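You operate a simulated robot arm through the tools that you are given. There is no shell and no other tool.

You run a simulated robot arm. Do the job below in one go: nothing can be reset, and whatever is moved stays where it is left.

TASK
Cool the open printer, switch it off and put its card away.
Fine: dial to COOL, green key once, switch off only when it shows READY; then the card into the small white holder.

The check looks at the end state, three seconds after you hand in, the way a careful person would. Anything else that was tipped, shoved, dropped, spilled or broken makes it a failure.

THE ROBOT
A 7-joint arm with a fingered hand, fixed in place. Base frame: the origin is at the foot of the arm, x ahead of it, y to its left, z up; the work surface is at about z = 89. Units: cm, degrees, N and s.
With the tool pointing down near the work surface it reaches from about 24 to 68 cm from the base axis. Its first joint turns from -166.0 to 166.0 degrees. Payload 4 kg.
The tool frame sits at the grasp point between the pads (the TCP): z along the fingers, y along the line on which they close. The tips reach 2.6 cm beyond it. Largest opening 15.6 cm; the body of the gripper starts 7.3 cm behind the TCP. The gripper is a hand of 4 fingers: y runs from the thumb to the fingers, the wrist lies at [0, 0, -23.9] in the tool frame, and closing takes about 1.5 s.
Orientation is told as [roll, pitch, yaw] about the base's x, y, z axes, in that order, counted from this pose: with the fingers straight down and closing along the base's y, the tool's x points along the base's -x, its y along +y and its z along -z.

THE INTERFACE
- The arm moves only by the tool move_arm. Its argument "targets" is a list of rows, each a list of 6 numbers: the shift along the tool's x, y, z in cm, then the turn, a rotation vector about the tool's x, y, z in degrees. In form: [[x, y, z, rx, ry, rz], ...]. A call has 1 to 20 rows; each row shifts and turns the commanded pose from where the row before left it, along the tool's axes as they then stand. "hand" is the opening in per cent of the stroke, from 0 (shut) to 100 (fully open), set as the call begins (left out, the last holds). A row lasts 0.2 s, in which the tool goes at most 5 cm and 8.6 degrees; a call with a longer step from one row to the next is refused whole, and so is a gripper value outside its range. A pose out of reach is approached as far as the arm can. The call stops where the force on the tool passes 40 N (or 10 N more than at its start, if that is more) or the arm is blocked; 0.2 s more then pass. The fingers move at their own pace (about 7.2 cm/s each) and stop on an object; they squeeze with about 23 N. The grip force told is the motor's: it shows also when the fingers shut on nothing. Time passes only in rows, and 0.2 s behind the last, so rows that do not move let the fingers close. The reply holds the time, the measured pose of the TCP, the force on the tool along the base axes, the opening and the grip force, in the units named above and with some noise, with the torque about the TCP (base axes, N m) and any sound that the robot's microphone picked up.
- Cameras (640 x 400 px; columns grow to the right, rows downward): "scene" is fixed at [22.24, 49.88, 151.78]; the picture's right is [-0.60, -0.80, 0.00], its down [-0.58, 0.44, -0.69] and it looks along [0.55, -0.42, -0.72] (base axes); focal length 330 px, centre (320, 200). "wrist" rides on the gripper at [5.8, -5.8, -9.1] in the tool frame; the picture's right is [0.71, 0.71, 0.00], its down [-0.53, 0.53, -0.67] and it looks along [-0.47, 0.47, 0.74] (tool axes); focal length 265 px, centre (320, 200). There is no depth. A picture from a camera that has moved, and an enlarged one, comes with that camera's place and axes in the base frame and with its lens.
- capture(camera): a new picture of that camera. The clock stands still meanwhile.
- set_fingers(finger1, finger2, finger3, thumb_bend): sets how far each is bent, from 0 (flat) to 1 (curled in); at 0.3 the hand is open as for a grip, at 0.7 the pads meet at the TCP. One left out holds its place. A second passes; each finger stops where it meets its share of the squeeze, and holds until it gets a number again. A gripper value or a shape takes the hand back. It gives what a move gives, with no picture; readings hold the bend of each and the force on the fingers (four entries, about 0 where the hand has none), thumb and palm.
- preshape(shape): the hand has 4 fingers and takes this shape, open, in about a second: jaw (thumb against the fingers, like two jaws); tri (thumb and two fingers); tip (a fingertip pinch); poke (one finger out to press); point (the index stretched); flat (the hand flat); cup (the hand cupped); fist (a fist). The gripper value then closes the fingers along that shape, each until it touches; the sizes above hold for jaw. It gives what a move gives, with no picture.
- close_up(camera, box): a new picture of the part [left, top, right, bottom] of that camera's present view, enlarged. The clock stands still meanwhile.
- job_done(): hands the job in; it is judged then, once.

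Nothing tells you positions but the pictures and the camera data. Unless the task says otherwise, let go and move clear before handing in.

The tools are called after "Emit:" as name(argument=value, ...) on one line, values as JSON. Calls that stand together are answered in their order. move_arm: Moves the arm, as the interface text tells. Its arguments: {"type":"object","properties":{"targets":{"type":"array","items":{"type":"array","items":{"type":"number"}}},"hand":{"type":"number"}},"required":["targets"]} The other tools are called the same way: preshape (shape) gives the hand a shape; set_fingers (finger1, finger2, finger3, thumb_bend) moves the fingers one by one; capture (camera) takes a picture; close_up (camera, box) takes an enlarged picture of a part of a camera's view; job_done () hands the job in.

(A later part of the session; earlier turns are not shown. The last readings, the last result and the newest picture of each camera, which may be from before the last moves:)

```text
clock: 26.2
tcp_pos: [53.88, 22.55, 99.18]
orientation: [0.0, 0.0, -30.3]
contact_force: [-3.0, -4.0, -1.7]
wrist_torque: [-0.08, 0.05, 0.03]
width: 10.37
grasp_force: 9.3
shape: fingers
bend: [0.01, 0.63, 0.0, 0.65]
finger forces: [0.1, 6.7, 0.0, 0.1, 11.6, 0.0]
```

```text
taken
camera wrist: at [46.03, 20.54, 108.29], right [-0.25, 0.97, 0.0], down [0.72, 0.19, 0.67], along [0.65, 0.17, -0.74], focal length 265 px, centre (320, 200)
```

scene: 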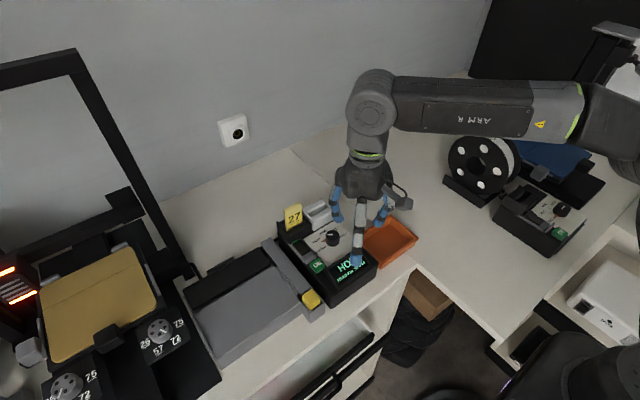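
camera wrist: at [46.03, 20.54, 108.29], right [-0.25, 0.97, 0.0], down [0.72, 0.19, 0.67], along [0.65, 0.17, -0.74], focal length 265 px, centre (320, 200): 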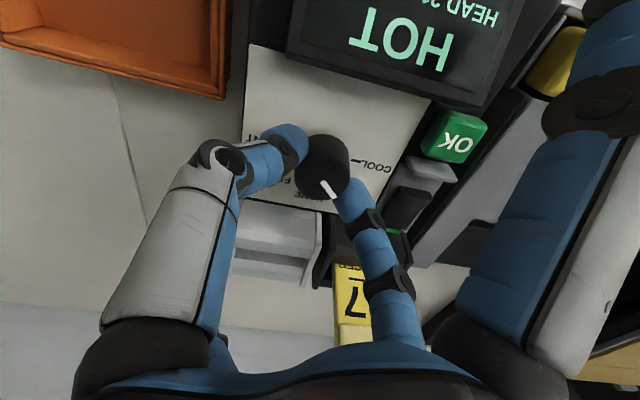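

Knob gripped (about 7–12 N per digit). I rotate counter-clockwise by 35°.

Emit:
move_arm(targets=[[0, 0, 0, 0, 0, -5], [0, 0, 0, 0, 0, -6], [0, 0, 0, 0, 0, -6], [0, 0, 0, 0, 0, -6], [0, 0, 0, 0, 0, -6], [0, 0, 0, 0, 0, -6], [0, 0, 0, 0, 0, 0]])

Emit:
capture(camera="wrist")

Emit:
close_up(camera="scene", box=[270, 160, 390, 280])

```text
clock: 27.8
tcp_pos: [53.9, 22.65, 99.13]
orientation: [0.0, -0.2, 4.7]
contact_force: [0.0, -1.5, 1.5]
wrist_torque: [-0.03, -0.06, 0.05]
width: 10.38
grasp_force: 9.8
shape: fingers
bend: [0.01, 0.63, 0.0, 0.65]
finger forces: [0.0, 8.3, 0.0, 0.0, 11.0, 0.0]
```

```text
taken
camera wrist: at [48.66, 16.38, 108.24], right [-0.76, 0.65, 0.0], down [0.48, 0.57, 0.67], along [0.43, 0.51, -0.74], focal length 265 px, centre (320, 200)
```

wrist: 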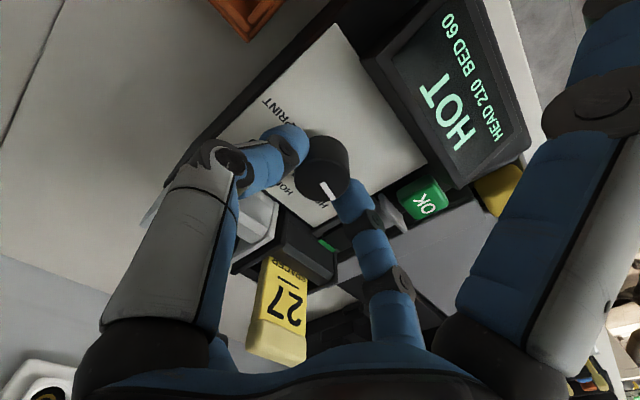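

```text
3.33 times, centred on (330, 220) of scene
camera zoom: at [22.24, 49.88, 151.78], right [-0.6, -0.8, 0.0], down [-0.58, 0.44, -0.69], along [0.55, -0.42, -0.72], focal length 1100 px, centre (287, 133)
```

zoom: 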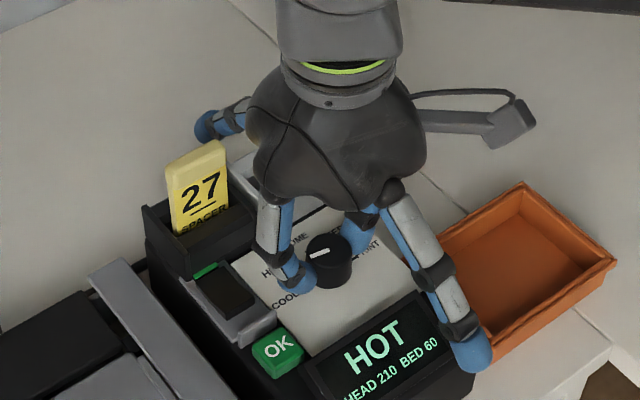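

The knob turns with the hand. I go 5° more (still clear of the card), then release and look.

Emit:
move_arm(targets=[[0, 0, 0, 0, 0, -5], [0, 0, 0, 0, 0, 0]])

Emit:
set_fingers(finger2=0.57, thumb_bend=0.57)

Emit:
capture(camera="wrist")

Emit:
close_up(camera="scene", box=[270, 160, 390, 280])

```text
clock: 28.4
tcp_pos: [53.9, 22.64, 99.04]
orientation: [0.0, -0.1, 9.7]
contact_force: [-0.1, -2.3, 2.3]
wrist_torque: [-0.04, 0.01, -0.01]
width: 10.38
grasp_force: 10.2
shape: fingers
bend: [0.01, 0.63, 0.0, 0.65]
finger forces: [0.0, 8.6, 0.1, 0.1, 11.4, 0.0]
```

```text
clock: 29.4
tcp_pos: [53.95, 22.66, 99.11]
orientation: [0.0, -0.1, 9.8]
contact_force: [-0.3, -0.3, -0.2]
wrist_torque: [0.01, -0.02, -0.03]
width: 10.78
grasp_force: 0.1
shape: fingers
bend: [0.01, 0.56, 0.0, 0.56]
finger forces: [0.0, 0.0, 0.1, 0.1, 0.0, 0.1]
```

```text
taken
camera wrist: at [49.29, 15.97, 108.2], right [-0.82, 0.58, 0.0], down [0.43, 0.61, 0.67], along [0.39, 0.55, -0.74], focal length 265 px, centre (320, 200)
```

wrist: 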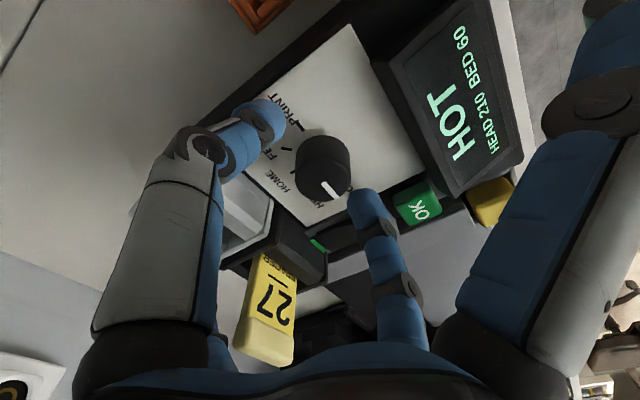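

```text
3.33 times, centred on (330, 220) of scene
camera zoom: at [22.24, 49.88, 151.78], right [-0.6, -0.8, 0.0], down [-0.58, 0.44, -0.69], along [0.55, -0.42, -0.72], focal length 1100 px, centre (287, 133)
```

zoom: 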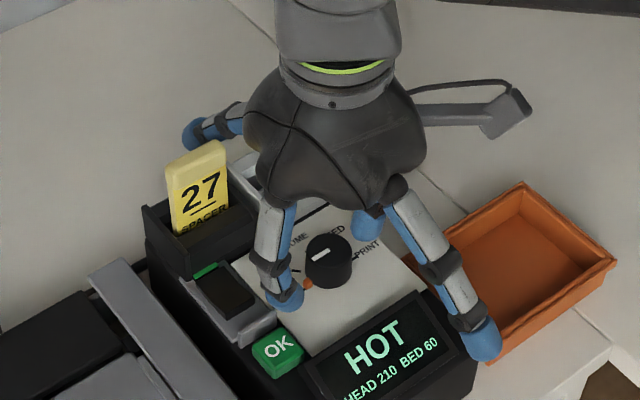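

The pointer now is near COOL. I rotate the open hand back (yaw -10°) and look at exactly where the pointer stands.

Emit:
move_arm(targets=[[0, 0, 0, 0, 0, 6.6], [0, 0, 0, 0, 0, 6.6], [0, 0, 0, 0, 0, 6.6], [0, 0, 0, 0, 0, 0]])

Emit:
close_up(camera="wrist", box=[240, 90, 420, 230])

Emit:
close_up(camera="scene", box=[300, 200, 380, 260])

```text
clock: 30.4
tcp_pos: [53.87, 22.61, 98.93]
orientation: [0.0, 0.0, -10.1]
contact_force: [-0.3, -0.6, -0.1]
wrist_torque: [-0.01, -0.01, 0.03]
width: 10.76
grasp_force: 0.1
shape: fingers
bend: [0.01, 0.56, 0.0, 0.56]
finger forces: [0.0, 0.0, 0.1, 0.0, 0.1, 0.1]
```

```text
2.86 times, centred on (330, 160) of wrist
camera zoom: at [47.26, 17.91, 108.16], right [-0.57, 0.82, 0.0], down [0.61, 0.43, 0.67], along [0.55, 0.38, -0.74], focal length 758 px, centre (291, 314)
```

zoom: 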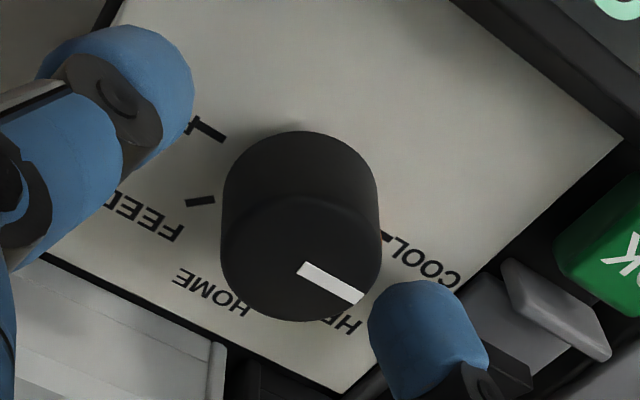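

```text
6.67 times, centred on (340, 230) of scene
camera zoom: at [22.24, 49.88, 151.78], right [-0.6, -0.8, 0.0], down [-0.58, 0.44, -0.69], along [0.55, -0.42, -0.72], focal length 2200 px, centre (187, 0)
```

zoom: 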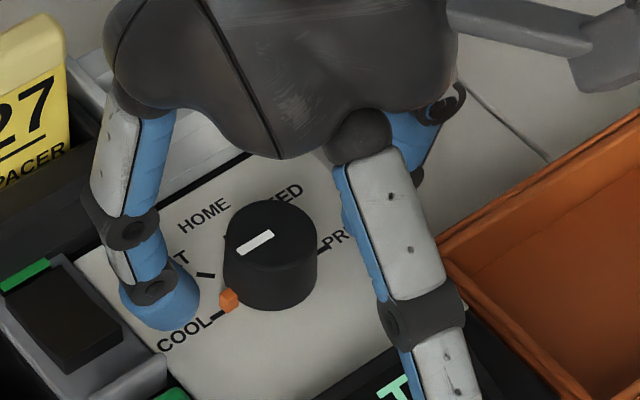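

The line on the knob reads about 90° (COOL) from the wrist view. I lift off and back away to see it unobstructed.

Emit:
move_arm(targets=[[0, 0, -0.8, 0, 0, 0], [0, 0, -0.8, 0, 0, 0], [0.2, -0.3, -1.0, 0, 0, 0], [0.7, -0.5, -1.2, 0, 0, 0], [2.0, -2.0, -1.2, 0, 0, 0], [2.0, -2.0, -1.0, 0, 0, 0], [2.0, -2.0, -1.0, 0, 0, 0], [0, 0, 0, 0, 0, 0]])

Emit:
capture(camera="wrist")

Emit:
close_up(camera="scene", box=[290, 195, 390, 270])

```text
clock: 32.2
tcp_pos: [46.02, 17.01, 106.13]
orientation: [0.0, 0.1, -10.1]
contact_force: [0.8, 0.5, 0.0]
wrist_torque: [0.01, -0.02, 0.0]
width: 10.8
grasp_force: 0.1
shape: fingers
bend: [0.01, 0.56, 0.0, 0.56]
finger forces: [0.0, 0.1, 0.0, 0.0, 0.0, 0.0]
```

```text
taken
camera wrist: at [39.3, 12.41, 115.27], right [-0.57, 0.82, 0.0], down [0.61, 0.43, 0.67], along [0.55, 0.38, -0.74], focal length 265 px, centre (320, 200)
```

wrist: 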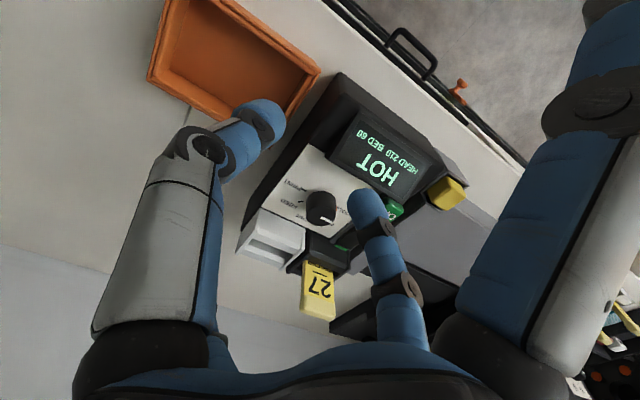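

```text
5.33 times, centred on (340, 232) of scene
camera zoom: at [22.24, 49.88, 151.78], right [-0.6, -0.8, 0.0], down [-0.58, 0.44, -0.69], along [0.55, -0.42, -0.72], focal length 1760 px, centre (213, 27)
```

zoom: 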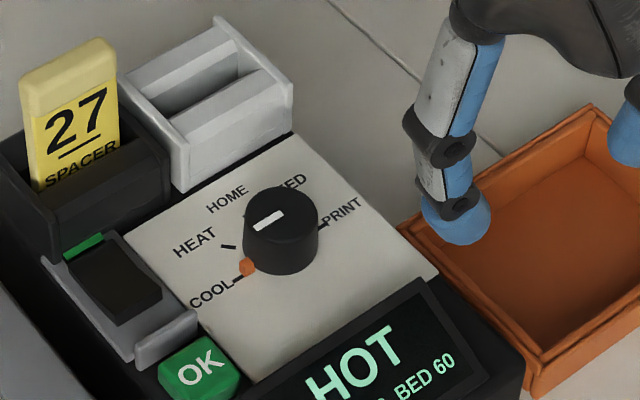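

The dial now points to COOL. Next I take the "poke" shape to press the OK key once, and look at where the poking finger lies.

Emit:
preshape(shape="poke")

Emit:
capture(camera="wrist")

Emit:
capture(camera="scene")

Emit:
close_up(camera="scene", box=[300, 120, 460, 280])

```text
clock: 33.1
tcp_pos: [46.12, 17.02, 106.18]
orientation: [0.0, 0.0, -10.2]
contact_force: [-0.9, -0.3, -0.1]
wrist_torque: [0.01, 0.03, 0.0]
width: 0.0
grasp_force: 0.1
shape: poke
bend: [1.0, 1.0, 1.0, 0.91]
finger forces: [0.1, 0.1, 0.1, 0.0, 0.0, 0.0]
```

```text
taken
camera wrist: at [39.34, 12.43, 115.26], right [-0.57, 0.82, 0.0], down [0.61, 0.43, 0.67], along [0.55, 0.38, -0.74], focal length 265 px, centre (320, 200)
```

wrist: 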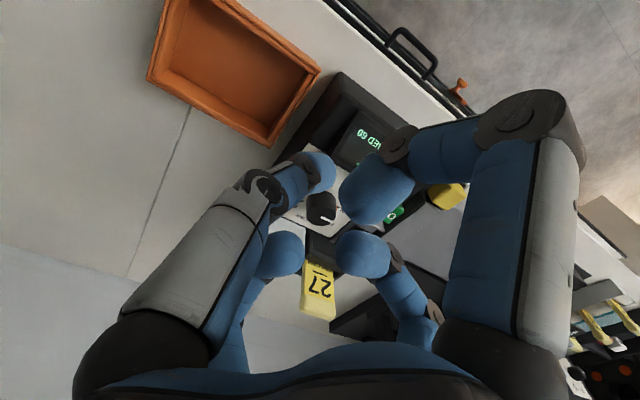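

```text
taken
```

scene: 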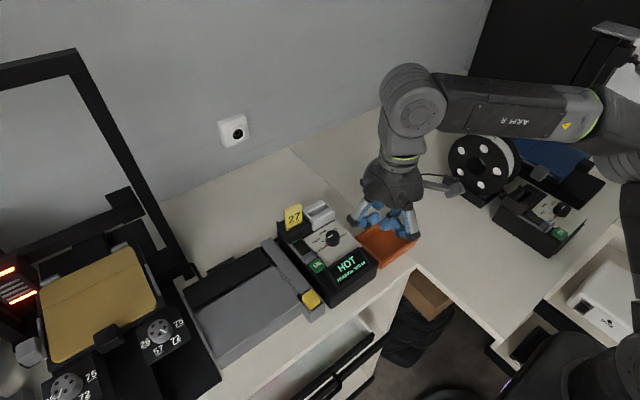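

```text
2.50 times, centred on (380, 200) of scene
camera zoom: at [22.24, 49.88, 151.78], right [-0.6, -0.8, 0.0], down [-0.58, 0.44, -0.69], along [0.55, -0.42, -0.72], focal length 825 px, centre (170, 200)
```

zoom: 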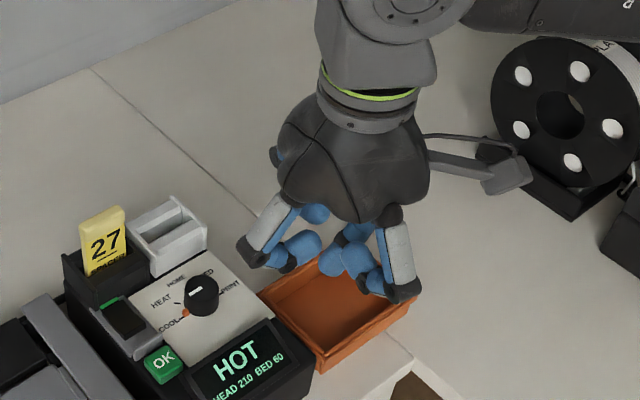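

In this "poke" everything is curled. I check the "point" shape.

Emit:
preshape(shape="point")

Emit:
capture(camera="wrist")

Emit:
close_up(camera="scene", box=[300, 120, 460, 280])

```text
clock: 34.0
tcp_pos: [46.0, 17.18, 106.04]
orientation: [0.0, -0.2, -10.0]
contact_force: [0.4, -0.3, 0.5]
wrist_torque: [0.01, -0.02, 0.03]
width: 15.03
grasp_force: 0.1
shape: point
bend: [0.7, 1.0, 1.0, 0.79]
finger forces: [0.0, 0.0, 0.0, 0.0, 0.0, 0.0]
```

```text
taken
camera wrist: at [39.34, 12.43, 115.26], right [-0.57, 0.82, 0.0], down [0.61, 0.43, 0.67], along [0.55, 0.38, -0.74], focal length 265 px, centre (320, 200)
```

wrist: 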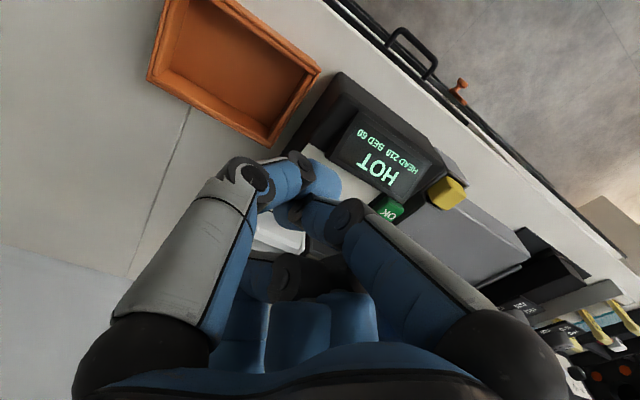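

```text
2.50 times, centred on (380, 200) of scene
camera zoom: at [22.24, 49.88, 151.78], right [-0.6, -0.8, 0.0], down [-0.58, 0.44, -0.69], along [0.55, -0.42, -0.72], focal length 825 px, centre (170, 200)
```

zoom: 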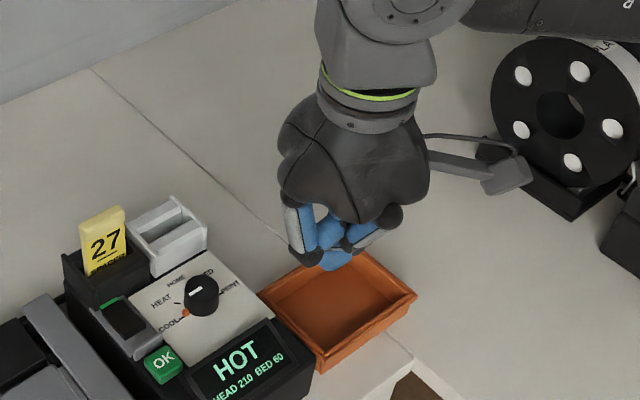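

Emit:
move_arm(targets=[[0, 0, 0, 0, 0, 0], [0, 0, 0, 0, 0, 0], [0, 0, 0, 0, 0, 0], [0, 0, 0, 0, 0, 0]])

Emit:
capture(camera="wrist")

Emit:
close_up(camera="scene", box=[340, 130, 440, 230])

```text
clock: 35.0
tcp_pos: [46.0, 17.05, 106.18]
orientation: [0.0, -0.2, -10.1]
contact_force: [-1.0, -0.3, 0.3]
wrist_torque: [0.01, 0.02, -0.02]
width: 15.0
grasp_force: 0.0
shape: point
bend: [0.7, 1.0, 1.0, 0.79]
finger forces: [0.0, 0.0, 0.1, 0.0, 0.0, 0.0]
```

```text
taken
camera wrist: at [39.34, 12.43, 115.26], right [-0.57, 0.82, 0.0], down [0.61, 0.43, 0.67], along [0.55, 0.38, -0.74], focal length 265 px, centre (320, 200)
```

wrist: 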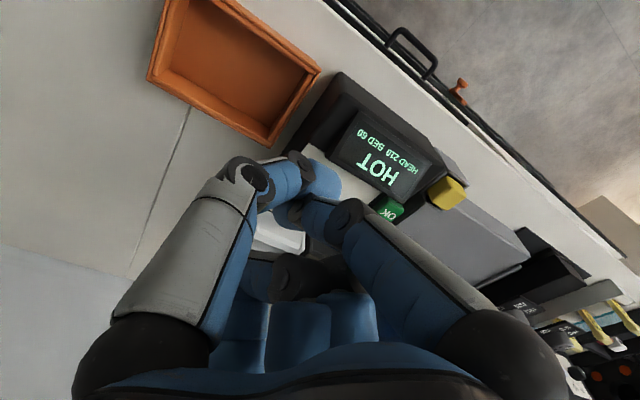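

```text
4.00 times, centred on (390, 180) of scene
camera zoom: at [22.24, 49.88, 151.78], right [-0.6, -0.8, 0.0], down [-0.58, 0.44, -0.69], along [0.55, -0.42, -0.72], focal length 1320 px, centre (40, 280)
```

zoom: 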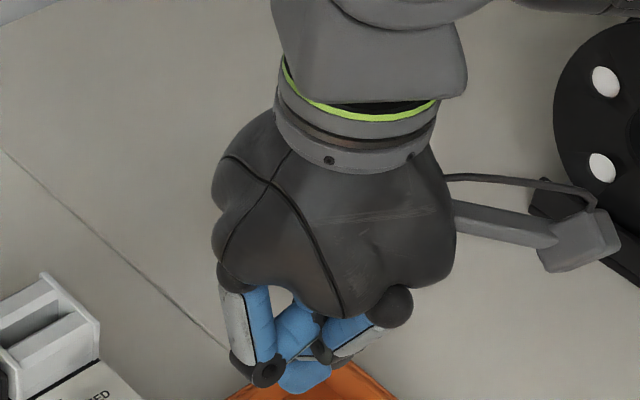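

I'd rather build my own poke: middle finger (towards +y) half extended, the others curled. I set that and inspect it.

Emit:
set_fingers(finger1=1, finger2=0.5, finger3=1, thumb_bend=1)

Emit:
set_fingers(finger2=0.5)

Emit:
capture(camera="wrist")

Emit:
close_up(camera="scene", box=[340, 130, 460, 250])

```text
clock: 36.0
tcp_pos: [45.92, 17.15, 106.17]
orientation: [0.0, 0.0, -10.0]
contact_force: [-0.2, 0.1, -0.1]
wrist_torque: [0.0, 0.0, 0.02]
width: 1.94
grasp_force: 0.0
shape: fingers
bend: [0.99, 1.0, 1.0, 0.88]
finger forces: [0.0, 0.0, 0.1, 0.1, 0.0, 0.0]
```

```text
clock: 37.0
tcp_pos: [46.06, 17.11, 106.17]
orientation: [0.0, 0.0, -10.0]
contact_force: [0.8, -1.3, 0.4]
wrist_torque: [-0.02, 0.0, 0.0]
width: 1.95
grasp_force: 0.0
shape: fingers
bend: [0.99, 1.0, 1.0, 0.88]
finger forces: [0.0, 0.0, 0.0, 0.1, 0.1, 0.0]
```

```text
taken
camera wrist: at [39.34, 12.43, 115.26], right [-0.57, 0.82, 0.0], down [0.61, 0.43, 0.67], along [0.55, 0.38, -0.74], focal length 265 px, centre (320, 200)
```

wrist: 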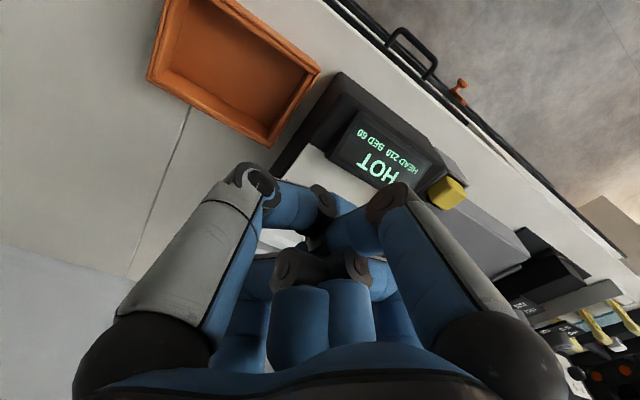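

```text
3.33 times, centred on (400, 190) of scene
camera zoom: at [22.24, 49.88, 151.78], right [-0.6, -0.8, 0.0], down [-0.58, 0.44, -0.69], along [0.55, -0.42, -0.72], focal length 1100 px, centre (53, 233)
```

zoom: 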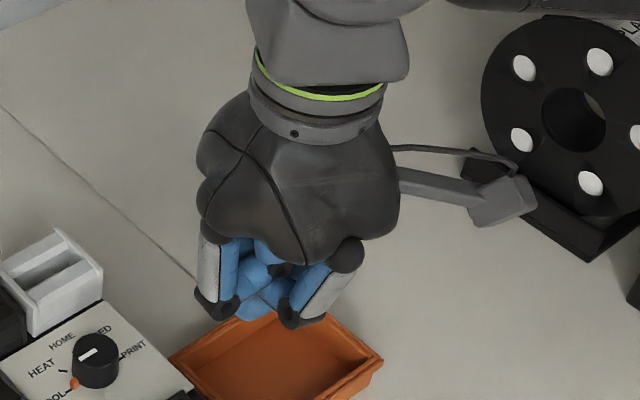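

The curled digits block one another. I open the hand again and use finger 3 (which points to +x at yaw 0) as the poker, with the others flat; from in front of the box that keeps everything clear.

Emit:
preshape(shape="jaw")

Emit:
set_fingers(finger1=0, finger2=0, finger3=0.5, thumb_bend=0)

Emit:
capture(camera="wrist")

Emit:
close_up(camera="scene", box=[300, 120, 460, 280])

```text
clock: 37.9
tcp_pos: [45.97, 17.17, 106.18]
orientation: [0.1, -0.2, -10.1]
contact_force: [0.3, -0.9, -0.4]
wrist_torque: [0.03, 0.01, 0.0]
width: 15.56
grasp_force: 0.0
shape: jaw
bend: [0.3, 0.3, 0.3, 0.3]
finger forces: [0.0, 0.0, 0.1, 0.1, 0.0, 0.0]
```

```text
clock: 38.9
tcp_pos: [46.04, 17.14, 106.11]
orientation: [0.0, -0.1, -10.1]
contact_force: [-0.1, 0.6, 0.3]
wrist_torque: [-0.01, 0.0, -0.06]
width: 14.85
grasp_force: 0.0
shape: fingers
bend: [0.01, 0.01, 0.5, 0.0]
finger forces: [0.0, 0.0, 0.0, 0.0, 0.0, 0.1]
```

```text
taken
camera wrist: at [39.34, 12.43, 115.26], right [-0.57, 0.82, 0.0], down [0.61, 0.43, 0.67], along [0.55, 0.38, -0.74], focal length 265 px, centre (320, 200)
```

wrist: 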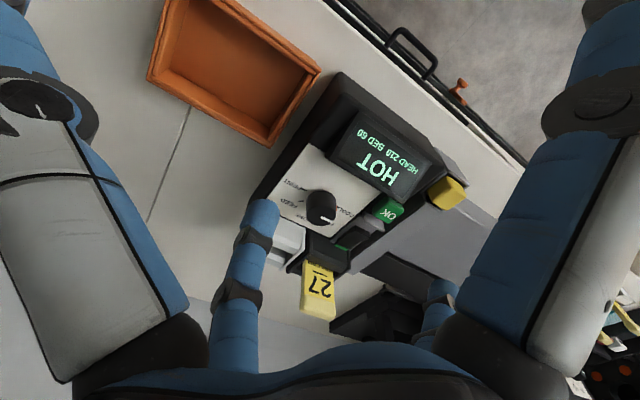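

```text
2.50 times, centred on (380, 200) of scene
camera zoom: at [22.24, 49.88, 151.78], right [-0.6, -0.8, 0.0], down [-0.58, 0.44, -0.69], along [0.55, -0.42, -0.72], focal length 825 px, centre (170, 200)
```

zoom: 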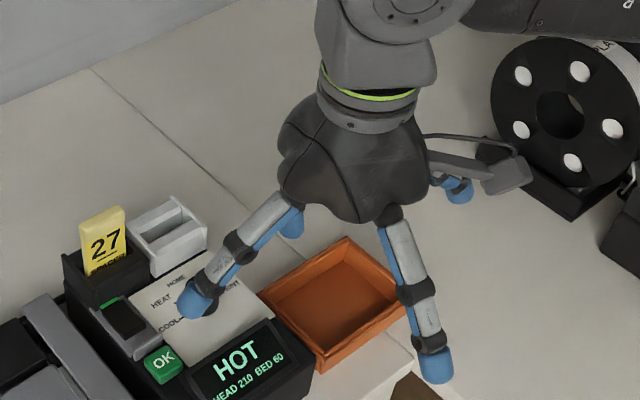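

Finger 3's tip lies near tool [-5.6, 0, 4.2]. I go to yaw 0 with the tip hovering about 3 cm over the OK key.

Emit:
move_arm(targets=[[0, 0, 0, 0, 0, -5], [0, 0, 0, 0, 0, -5.1], [0.18, 2.96, 0.6, 0, 0, 0], [0.18, 2.96, 0.6, 0, 0, 0], [0.18, 2.96, 0.6, 0, 0, 0], [0.18, 2.96, 0.6, 0, 0, 0], [0, 0, 0, 0, 0, 0], [0, 0, 0, 0, 0, 0]])

Emit:
capture(camera="wrist")

Emit:
close_up(camera="scene", box=[260, 160, 420, 320])

```text
clock: 40.7
tcp_pos: [44.84, 28.12, 103.7]
orientation: [0.1, -0.1, 0.0]
contact_force: [0.1, 1.2, -0.2]
wrist_torque: [0.01, 0.02, -0.03]
width: 14.86
grasp_force: 0.1
shape: fingers
bend: [0.01, 0.01, 0.5, 0.0]
finger forces: [0.0, 0.0, 0.1, 0.1, 0.1, 0.0]
out of reach, approached as far as the arm can: row 6
```

```text
taken
camera wrist: at [39.12, 22.38, 112.84], right [-0.71, 0.71, 0.0], down [0.52, 0.53, 0.67], along [0.47, 0.47, -0.74], focal length 265 px, centre (320, 200)
```

wrist: 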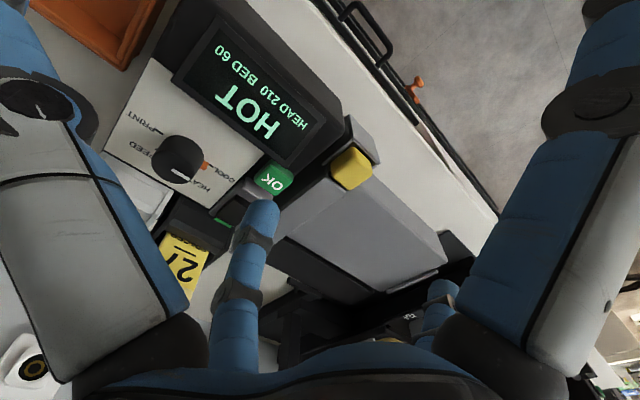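

```text
2.50 times, centred on (340, 240) of scene
camera zoom: at [22.24, 49.88, 151.78], right [-0.6, -0.8, 0.0], down [-0.58, 0.44, -0.69], along [0.55, -0.42, -0.72], focal length 825 px, centre (270, 100)
```

zoom: 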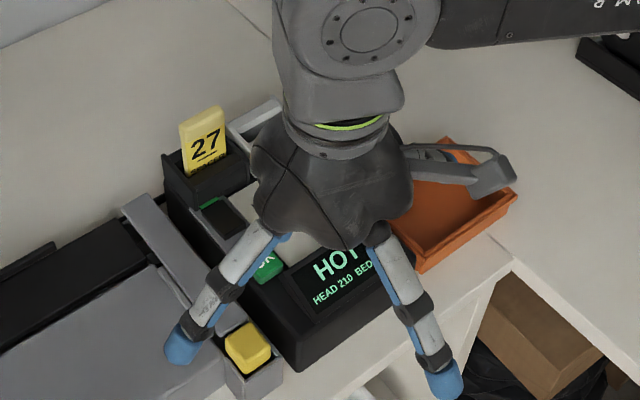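

I lower a little and try to shift the last centimetre toward the key's centre.

Emit:
move_arm(targets=[[0, 0, 0.8, 0, 0, 0], [0, 0.3, 0.7, 0, 0, 0], [-0.2, 0.4, 0, 0, 0, 0], [0, 0, 0, 0, 0, 0]])

Emit:
capture(camera="wrist")

Emit:
close_up(camera="wrist", box=[200, 130, 360, 250])

```text
clock: 41.7
tcp_pos: [45.1, 28.21, 102.3]
orientation: [0.0, -0.1, 0.1]
contact_force: [0.2, 0.1, 1.0]
wrist_torque: [0.01, 0.0, 0.01]
width: 14.87
grasp_force: 0.1
shape: fingers
bend: [0.01, 0.01, 0.5, 0.0]
finger forces: [0.0, 0.0, 0.1, 0.0, 0.0, 0.0]
out of reach, approached as far as the arm can: row 3
```

```text
taken
camera wrist: at [39.28, 22.44, 111.42], right [-0.71, 0.71, 0.0], down [0.53, 0.53, 0.67], along [0.47, 0.47, -0.74], focal length 265 px, centre (320, 200)
```

wrist: 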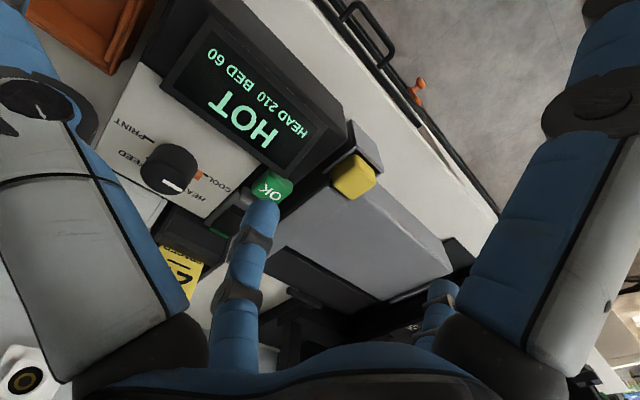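

```text
3.33 times, centred on (280, 190) of wrist
camera zoom: at [39.28, 22.44, 111.42], right [-0.71, 0.71, 0.0], down [0.53, 0.53, 0.67], along [0.47, 0.47, -0.74], focal length 885 px, centre (453, 233)
```

zoom: 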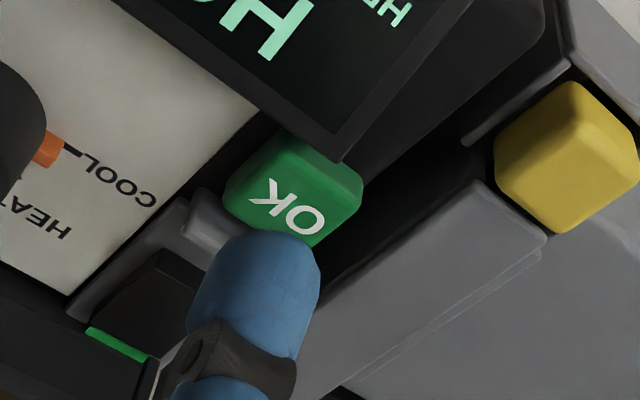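

The fingertip is over the green key (and this view confirms the pointer at COOL). I descend slowly.

Emit:
move_arm(targets=[[0, 0, 0.6, 0, 0, 0], [0, 0, 0.5, 0, 0, 0], [0, 0, 0, 0, 0, 0]])

Emit:
close_up(camera="wrist", box=[200, 130, 360, 250])

```text
clock: 42.5
tcp_pos: [45.12, 28.19, 101.33]
orientation: [0.0, -0.2, 0.0]
contact_force: [0.1, -0.2, 0.3]
wrist_torque: [-0.03, -0.02, -0.01]
width: 14.85
grasp_force: 0.1
shape: fingers
bend: [0.01, 0.01, 0.5, 0.0]
finger forces: [0.0, 0.1, 0.1, 0.0, 0.0, 0.2]
```

```text
3.33 times, centred on (280, 190) of wrist
camera zoom: at [39.41, 22.39, 110.38], right [-0.71, 0.71, 0.0], down [0.53, 0.53, 0.67], along [0.47, 0.47, -0.74], focal length 885 px, centre (453, 233)
```

zoom: 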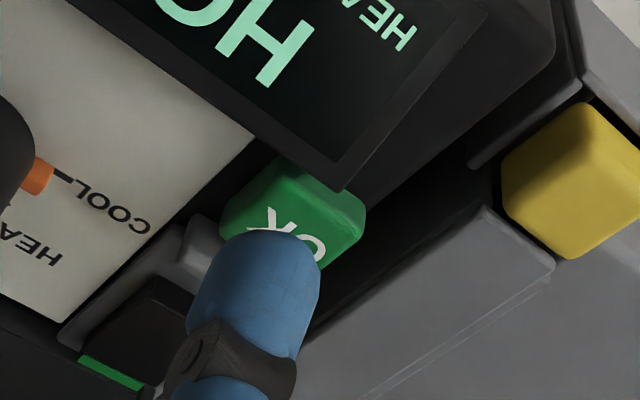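

Emit:
move_arm(targets=[[0, 0.15, 0.3, 0, 0, 0], [0, 0.15, 0.2, 0, 0, 0], [0, 0, 0, 0, 0, 0]])

Emit:
close_up(camera="wrist", box=[200, 130, 360, 250])

```text
clock: 43.3
tcp_pos: [45.14, 28.47, 100.69]
orientation: [0.0, 0.0, 0.1]
contact_force: [-0.7, 0.0, -0.1]
wrist_torque: [0.01, 0.01, 0.0]
width: 14.84
grasp_force: 0.1
shape: fingers
bend: [0.01, 0.01, 0.5, 0.0]
finger forces: [0.0, 0.0, 0.0, 0.1, 0.0, 0.0]
```

```text
3.33 times, centred on (280, 190) of wrist
camera zoom: at [39.44, 22.71, 109.83], right [-0.71, 0.71, 0.0], down [0.52, 0.53, 0.67], along [0.47, 0.47, -0.74], focal length 885 px, centre (453, 233)
```

zoom: 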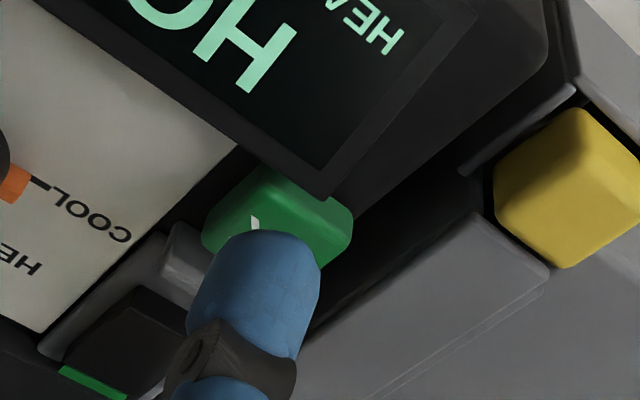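

Emit:
move_arm(targets=[[0, 0, 0.2, 0, 0, 0], [0, 0, 0.15, 0, 0, 0]])

```text
clock: 43.9
tcp_pos: [45.33, 28.34, 100.35]
orientation: [0.0, -0.1, 0.1]
contact_force: [-0.2, -0.2, -0.1]
wrist_torque: [-0.01, 0.0, -0.02]
width: 14.85
grasp_force: 0.1
shape: fingers
bend: [0.01, 0.01, 0.5, 0.0]
finger forces: [0.0, 0.0, 0.1, 0.0, 0.1, 0.0]
```

Emit:
move_arm(targets=[[0, 0, 0.15, 0, 0, 0], [0, 0, 0.15, 0, 0, 0]])

Emit:
close_up(camera="wrist", box=[200, 130, 360, 250])

```text
clock: 44.5
tcp_pos: [45.2, 28.47, 100.12]
orientation: [0.1, 0.0, 0.1]
contact_force: [0.5, 0.2, -0.5]
wrist_torque: [0.0, 0.03, 0.0]
width: 14.84
grasp_force: 0.0
shape: fingers
bend: [0.01, 0.01, 0.5, 0.0]
finger forces: [0.1, 0.0, 0.1, 0.0, 0.0, 0.0]
```

```text
3.33 times, centred on (280, 190) of wrist
camera zoom: at [39.47, 22.64, 109.23], right [-0.71, 0.71, 0.0], down [0.52, 0.53, 0.67], along [0.47, 0.47, -0.74], focal length 885 px, centre (453, 233)
```

zoom: 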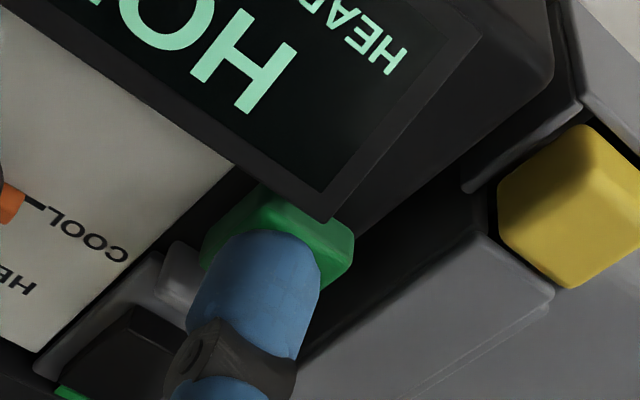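

Emit:
move_arm(targets=[[0, 0, 0.15, 0, 0, 0], [0, 0, 0.15, 0, 0, 0]])

```text
clock: 45.1
tcp_pos: [45.21, 28.26, 99.77]
orientation: [0.0, -0.1, -0.1]
contact_force: [0.6, -0.8, 0.7]
wrist_torque: [0.02, 0.01, 0.01]
width: 14.87
grasp_force: 0.1
shape: fingers
bend: [0.01, 0.01, 0.5, 0.0]
finger forces: [0.1, 0.0, 0.6, 0.0, 0.0, 0.1]
```

Emit:
move_arm(targets=[[0, 0, 0.12, 0, 0, 0]])

Emit:
close_up(camera="wrist", box=[160, 60, 360, 250])

```text
clock: 45.5
tcp_pos: [45.2, 28.42, 99.8]
orientation: [0.1, -0.1, 0.1]
contact_force: [0.0, -0.1, 0.5]
wrist_torque: [0.0, -0.02, 0.04]
width: 14.84
grasp_force: 0.0
shape: fingers
bend: [0.01, 0.01, 0.5, 0.0]
finger forces: [0.1, 0.0, 0.5, 0.1, 0.1, 0.1]
```

```text
2.11 times, centred on (260, 155) of wrist
camera zoom: at [39.52, 22.7, 108.88], right [-0.71, 0.71, 0.0], down [0.52, 0.53, 0.67], along [0.47, 0.47, -0.74], focal length 559 px, centre (446, 295)
```

zoom: 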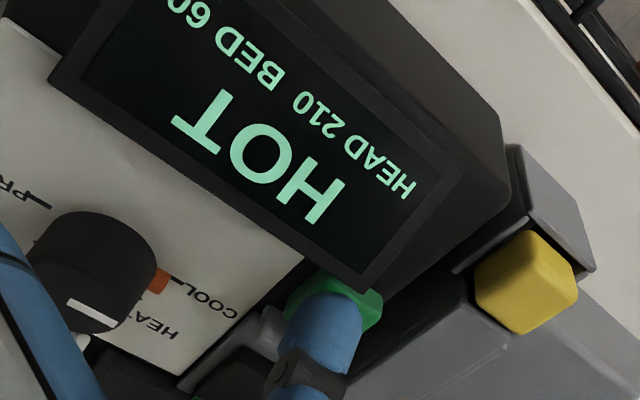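

A first light touch shows on finger 3. I press on in small steps.

Emit:
move_arm(targets=[[0, 0, 0.15, 0, 0, 0]])

Emit:
close_up(camera="wrist", box=[160, 60, 360, 250])

```text
clock: 45.9
tcp_pos: [45.28, 28.44, 99.6]
orientation: [0.0, -0.1, 0.0]
contact_force: [0.4, -0.2, 2.0]
wrist_torque: [-0.02, -0.06, -0.02]
width: 14.86
grasp_force: 0.8
shape: fingers
bend: [0.01, 0.01, 0.5, 0.0]
finger forces: [0.0, 0.0, 1.4, 0.0, 0.1, 0.0]
heard: click
```

```text
2.11 times, centred on (260, 155) of wrist
camera zoom: at [39.53, 22.71, 108.68], right [-0.71, 0.71, 0.0], down [0.52, 0.53, 0.67], along [0.47, 0.47, -0.74], focal length 559 px, centre (446, 295)
```

zoom: 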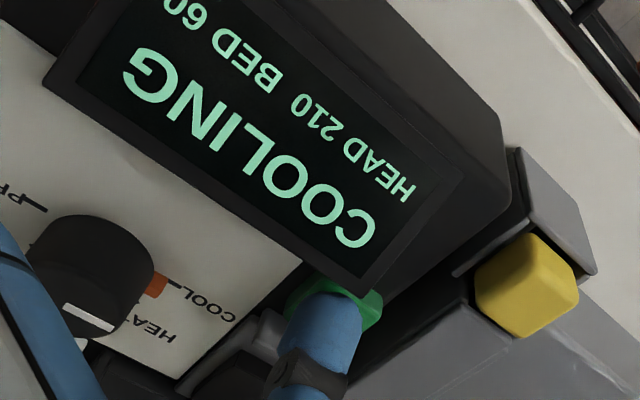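

A click, and the display shows COOLING. I release straight up.

Emit:
move_arm(targets=[[0, 0, -1.0, 0, 0, 0], [0, 0, -1.5, 0, 0, 0], [0, 0, -1.5, 0, 0, 0], [0, 0, 0, 0, 0, 0]])

Emit:
capture(camera="wrist")

Emit:
close_up(camera="wrist", box=[120, 60, 320, 260])

```text
clock: 46.9
tcp_pos: [45.27, 28.33, 102.08]
orientation: [0.2, -0.1, 0.0]
contact_force: [-1.0, 0.3, -0.6]
wrist_torque: [-0.01, -0.01, 0.03]
width: 14.85
grasp_force: 0.1
shape: fingers
bend: [0.01, 0.01, 0.5, 0.0]
finger forces: [0.0, 0.0, 0.0, 0.0, 0.0, 0.0]
out of reach, approached as far as the arm can: row 3
```

```text
taken
camera wrist: at [39.46, 22.57, 111.25], right [-0.71, 0.71, 0.0], down [0.53, 0.53, 0.67], along [0.47, 0.47, -0.74], focal length 265 px, centre (320, 200)
```

wrist: 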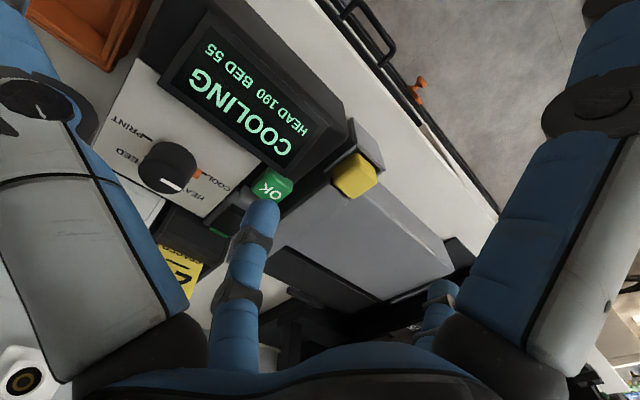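

```text
2.00 times, centred on (220, 160) of wrist
camera zoom: at [39.46, 22.57, 111.25], right [-0.71, 0.71, 0.0], down [0.53, 0.53, 0.67], along [0.47, 0.47, -0.74], focal length 531 px, centre (520, 280)
```

zoom: 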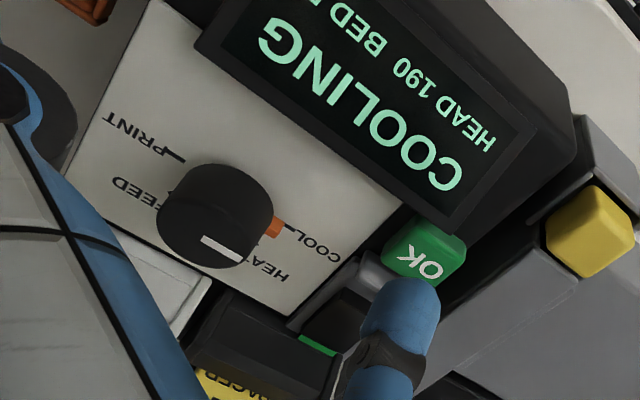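

Cooling runs (HEAD 190, BED 55). While it cools I back off for a clear look at the rocker switch on both boxes.

Emit:
move_arm(targets=[[0.5, -2.0, -0.5, 0, 0, 0], [0.5, -3.0, -1.0, 0, 0, 0], [0.5, -3.0, -1.0, 0, 0, 0], [0.5, -3.0, -1.0, 0, 0, 0], [0.5, -3.0, -1.0, 0, 0, 0], [0.5, -3.0, -1.0, 0, 0, 0], [0, 0, 0, 0, 0, 0]])

Emit:
close_up(camera="scene", box=[280, 215, 340, 275])

Emit:
close_up(camera="scene", box=[500, 180, 580, 250])

Emit:
capture(camera="wrist")

```text
clock: 48.5
tcp_pos: [41.91, 11.25, 107.34]
orientation: [0.0, 0.0, 0.2]
contact_force: [0.3, -0.9, 0.1]
wrist_torque: [0.01, 0.04, 0.01]
width: 14.85
grasp_force: 0.0
shape: fingers
bend: [0.01, 0.01, 0.5, 0.0]
finger forces: [0.1, 0.0, 0.0, 0.0, 0.0, 0.0]
```

```text
6.67 times, centred on (310, 245) of scene
camera zoom: at [22.24, 49.88, 151.78], right [-0.6, -0.8, 0.0], down [-0.58, 0.44, -0.69], along [0.55, -0.42, -0.72], focal length 2200 px, centre (387, -100)
```

zoom: 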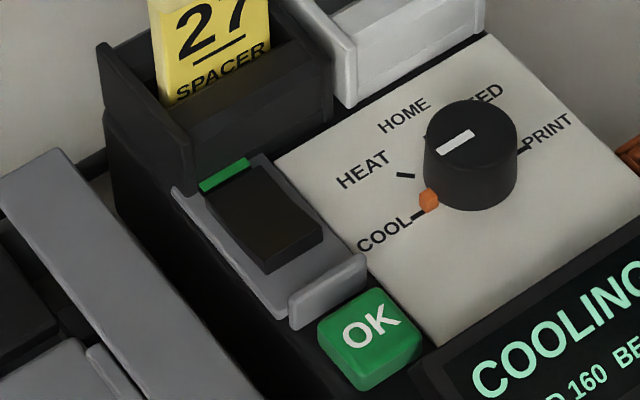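

```text
5.71 times, centred on (540, 215) of scene
camera zoom: at [22.24, 49.88, 151.78], right [-0.6, -0.8, 0.0], down [-0.58, 0.44, -0.69], along [0.55, -0.42, -0.72], focal length 1886 px, centre (-937, 114)
```

zoom: 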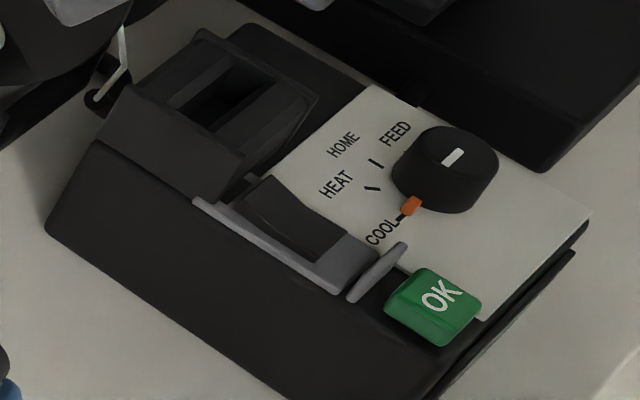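

```text
taken
camera wrist: at [36.21, 5.48, 116.53], right [-0.71, 0.71, 0.0], down [0.52, 0.53, 0.67], along [0.47, 0.47, -0.74], focal length 265 px, centre (320, 200)
```

wrist: 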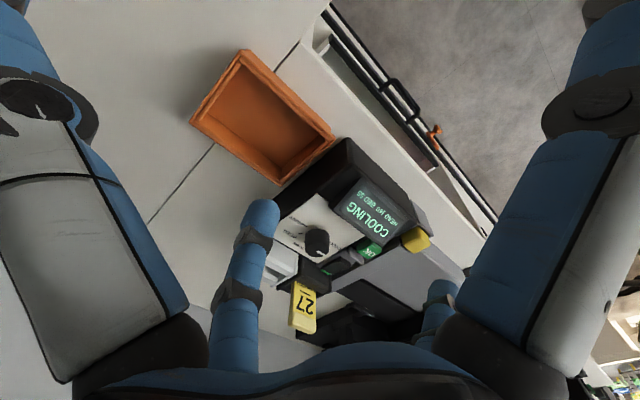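

The switch: its front end (next to the small grey ridge) is raised now, with green showing at the back; on the other box, which is off, the back is up. So OFF means pressing the front end, at about [55.4, 29.0, 95.5] — but only at READY. I turn to yaw +28° (better reach) and stop partway, waiting for READY.

Emit:
move_arm(targets=[[0, 0, 0, 0, 0, -7], [0, 0, 0, 0, 0, -7], [0, 0, 0, 0, 0, -7], [0, 0, 0, 0, 0, -7], [-2.9, 1.87, 0.4, 0, 0, 0], [-2.9, 1.87, 0.5, 0, 0, 0], [-2.9, 1.87, 0.6, 0, 0, 0], [0, 0, 0, 0, 0, 0]])

Emit:
capture(camera="wrist")

Emit:
close_up(camera="scene", box=[260, 160, 420, 320])

```text
clock: 50.3
tcp_pos: [47.51, 20.58, 106.1]
orientation: [0.0, 0.0, 28.0]
contact_force: [-0.7, -0.9, -0.9]
wrist_torque: [0.01, 0.02, 0.02]
width: 14.83
grasp_force: 0.0
shape: fingers
bend: [0.01, 0.01, 0.5, 0.0]
finger forces: [0.0, 0.0, 0.0, 0.1, 0.0, 0.0]
```

```text
taken
camera wrist: at [45.18, 12.73, 115.26], right [-0.96, 0.29, 0.0], down [0.22, 0.71, 0.67], along [0.2, 0.64, -0.74], focal length 265 px, centre (320, 200)
```

wrist: 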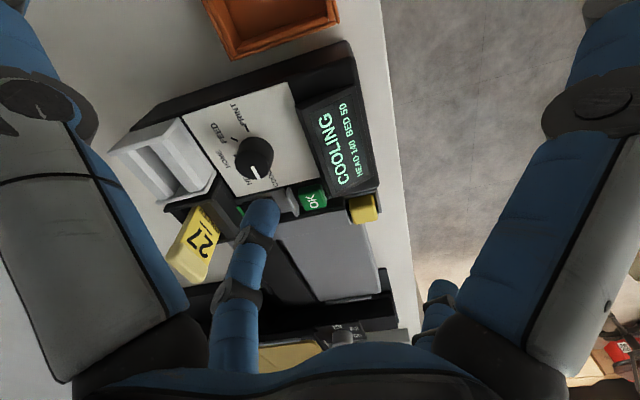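

```text
2.50 times, centred on (340, 240) of scene
camera zoom: at [22.24, 49.88, 151.78], right [-0.6, -0.8, 0.0], down [-0.58, 0.44, -0.69], along [0.55, -0.42, -0.72], focal length 825 px, centre (270, 100)
```

zoom: 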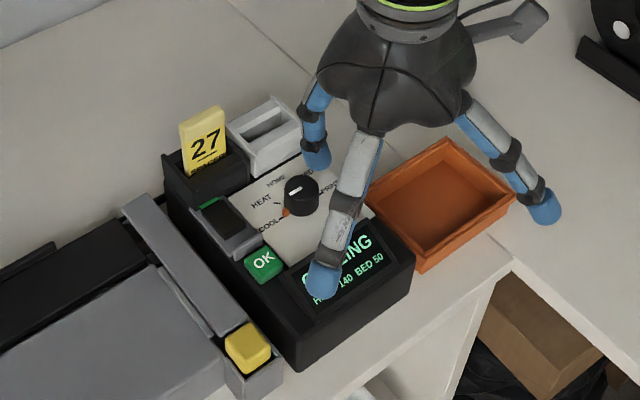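

HEAD 140, BED 50. I wait here.

Emit:
move_arm(targets=[[0, 0, 0, 0, 0, 0], [0, 0, 0, 0, 0, 0], [0, 0, 0, 0, 0, 0], [0, 0, 0, 0, 0, 0], [0, 0, 0, 0, 0, 0], [0, 0, 0, 0, 0, 0], [0, 0, 0, 0, 0, 0], [0, 0, 0, 0, 0, 0], [0, 0, 0, 0, 0, 0], [0, 0, 0, 0, 0, 0], [0, 0, 0, 0, 0, 0], [0, 0, 0, 0, 0, 0], [0, 0, 0, 0, 0, 0], [0, 0, 0, 0, 0, 0], [0, 0, 0, 0, 0, 0], [0, 0, 0, 0, 0, 0], [0, 0, 0, 0, 0, 0], [0, 0, 0, 0, 0, 0], [0, 0, 0, 0, 0, 0], [0, 0, 0, 0, 0, 0]])

Emit:
close_up(camera="wrist", box=[160, 60, 400, 240])

```text
clock: 54.5
tcp_pos: [47.4, 20.51, 106.1]
orientation: [0.0, -0.1, 28.0]
contact_force: [0.4, -0.4, -0.2]
wrist_torque: [0.03, 0.03, 0.02]
width: 14.84
grasp_force: 0.0
shape: fingers
bend: [0.01, 0.01, 0.5, 0.0]
finger forces: [0.1, 0.0, 0.0, 0.1, 0.1, 0.1]
```

```text
2.22 times, centred on (280, 150) of wrist
camera zoom: at [45.16, 12.69, 115.27], right [-0.96, 0.29, 0.0], down [0.22, 0.71, 0.67], along [0.2, 0.64, -0.74], focal length 590 px, centre (409, 311)
```

zoom: 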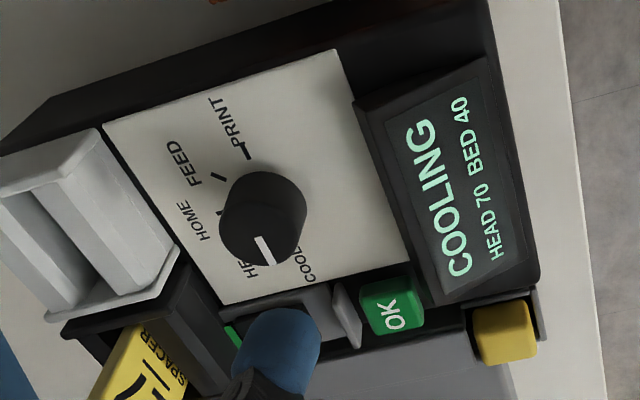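

HEAD 70. Waiting on.

Emit:
move_arm(targets=[[0, 0, 0, 0, 0, 0], [0, 0, 0, 0, 0, 0], [0, 0, 0, 0, 0, 0], [0, 0, 0, 0, 0, 0], [0, 0, 0, 0, 0, 0], [0, 0, 0, 0, 0, 0], [0, 0, 0, 0, 0, 0], [0, 0, 0, 0, 0, 0], [0, 0, 0, 0, 0, 0], [0, 0, 0, 0, 0, 0], [0, 0, 0, 0, 0, 0], [0, 0, 0, 0, 0, 0], [0, 0, 0, 0, 0, 0], [0, 0, 0, 0, 0, 0], [0, 0, 0, 0, 0, 0], [0, 0, 0, 0, 0, 0], [0, 0, 0, 0, 0, 0], [0, 0, 0, 0, 0, 0]])

Emit:
close_up(camera="wrist", box=[160, 60, 400, 240])

Emit:
close_up(camera="scene", box=[270, 210, 350, 290])

```text
clock: 58.3
tcp_pos: [47.46, 20.58, 106.21]
orientation: [-0.1, 0.0, 28.2]
contact_force: [-0.4, 0.3, 0.7]
wrist_torque: [-0.03, 0.0, -0.02]
width: 14.85
grasp_force: 0.1
shape: fingers
bend: [0.01, 0.01, 0.5, 0.0]
finger forces: [0.0, 0.0, 0.0, 0.0, 0.0, 0.0]
```

```text
2.22 times, centred on (280, 150) of wrist
camera zoom: at [45.17, 12.69, 115.27], right [-0.96, 0.29, 0.0], down [0.22, 0.71, 0.67], along [0.2, 0.64, -0.74], focal length 590 px, centre (409, 311)
```

zoom: 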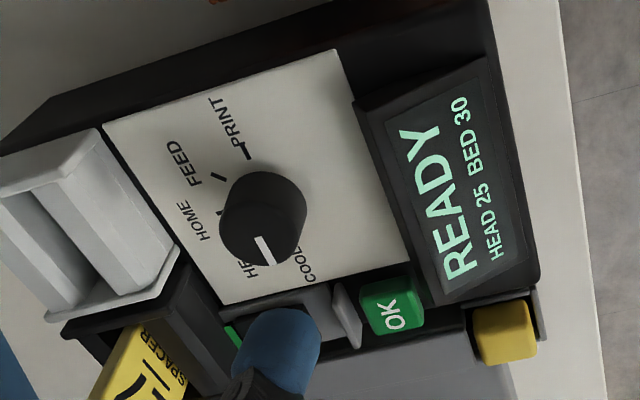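

```text
5.00 times, centred on (310, 250) of scene
camera zoom: at [22.24, 49.88, 151.78], right [-0.6, -0.8, 0.0], down [-0.58, 0.44, -0.69], along [0.55, -0.42, -0.72], focal length 1650 px, centre (370, -50)
```

zoom: 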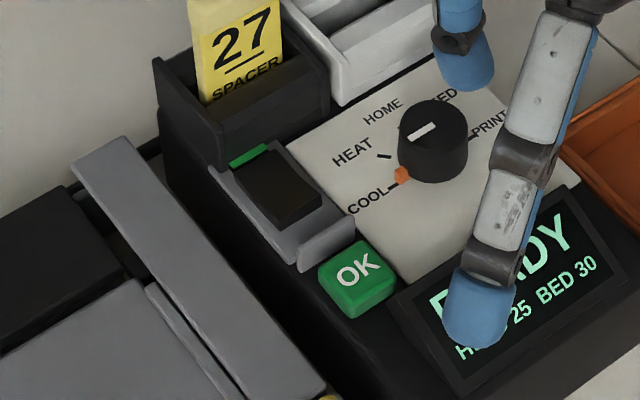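

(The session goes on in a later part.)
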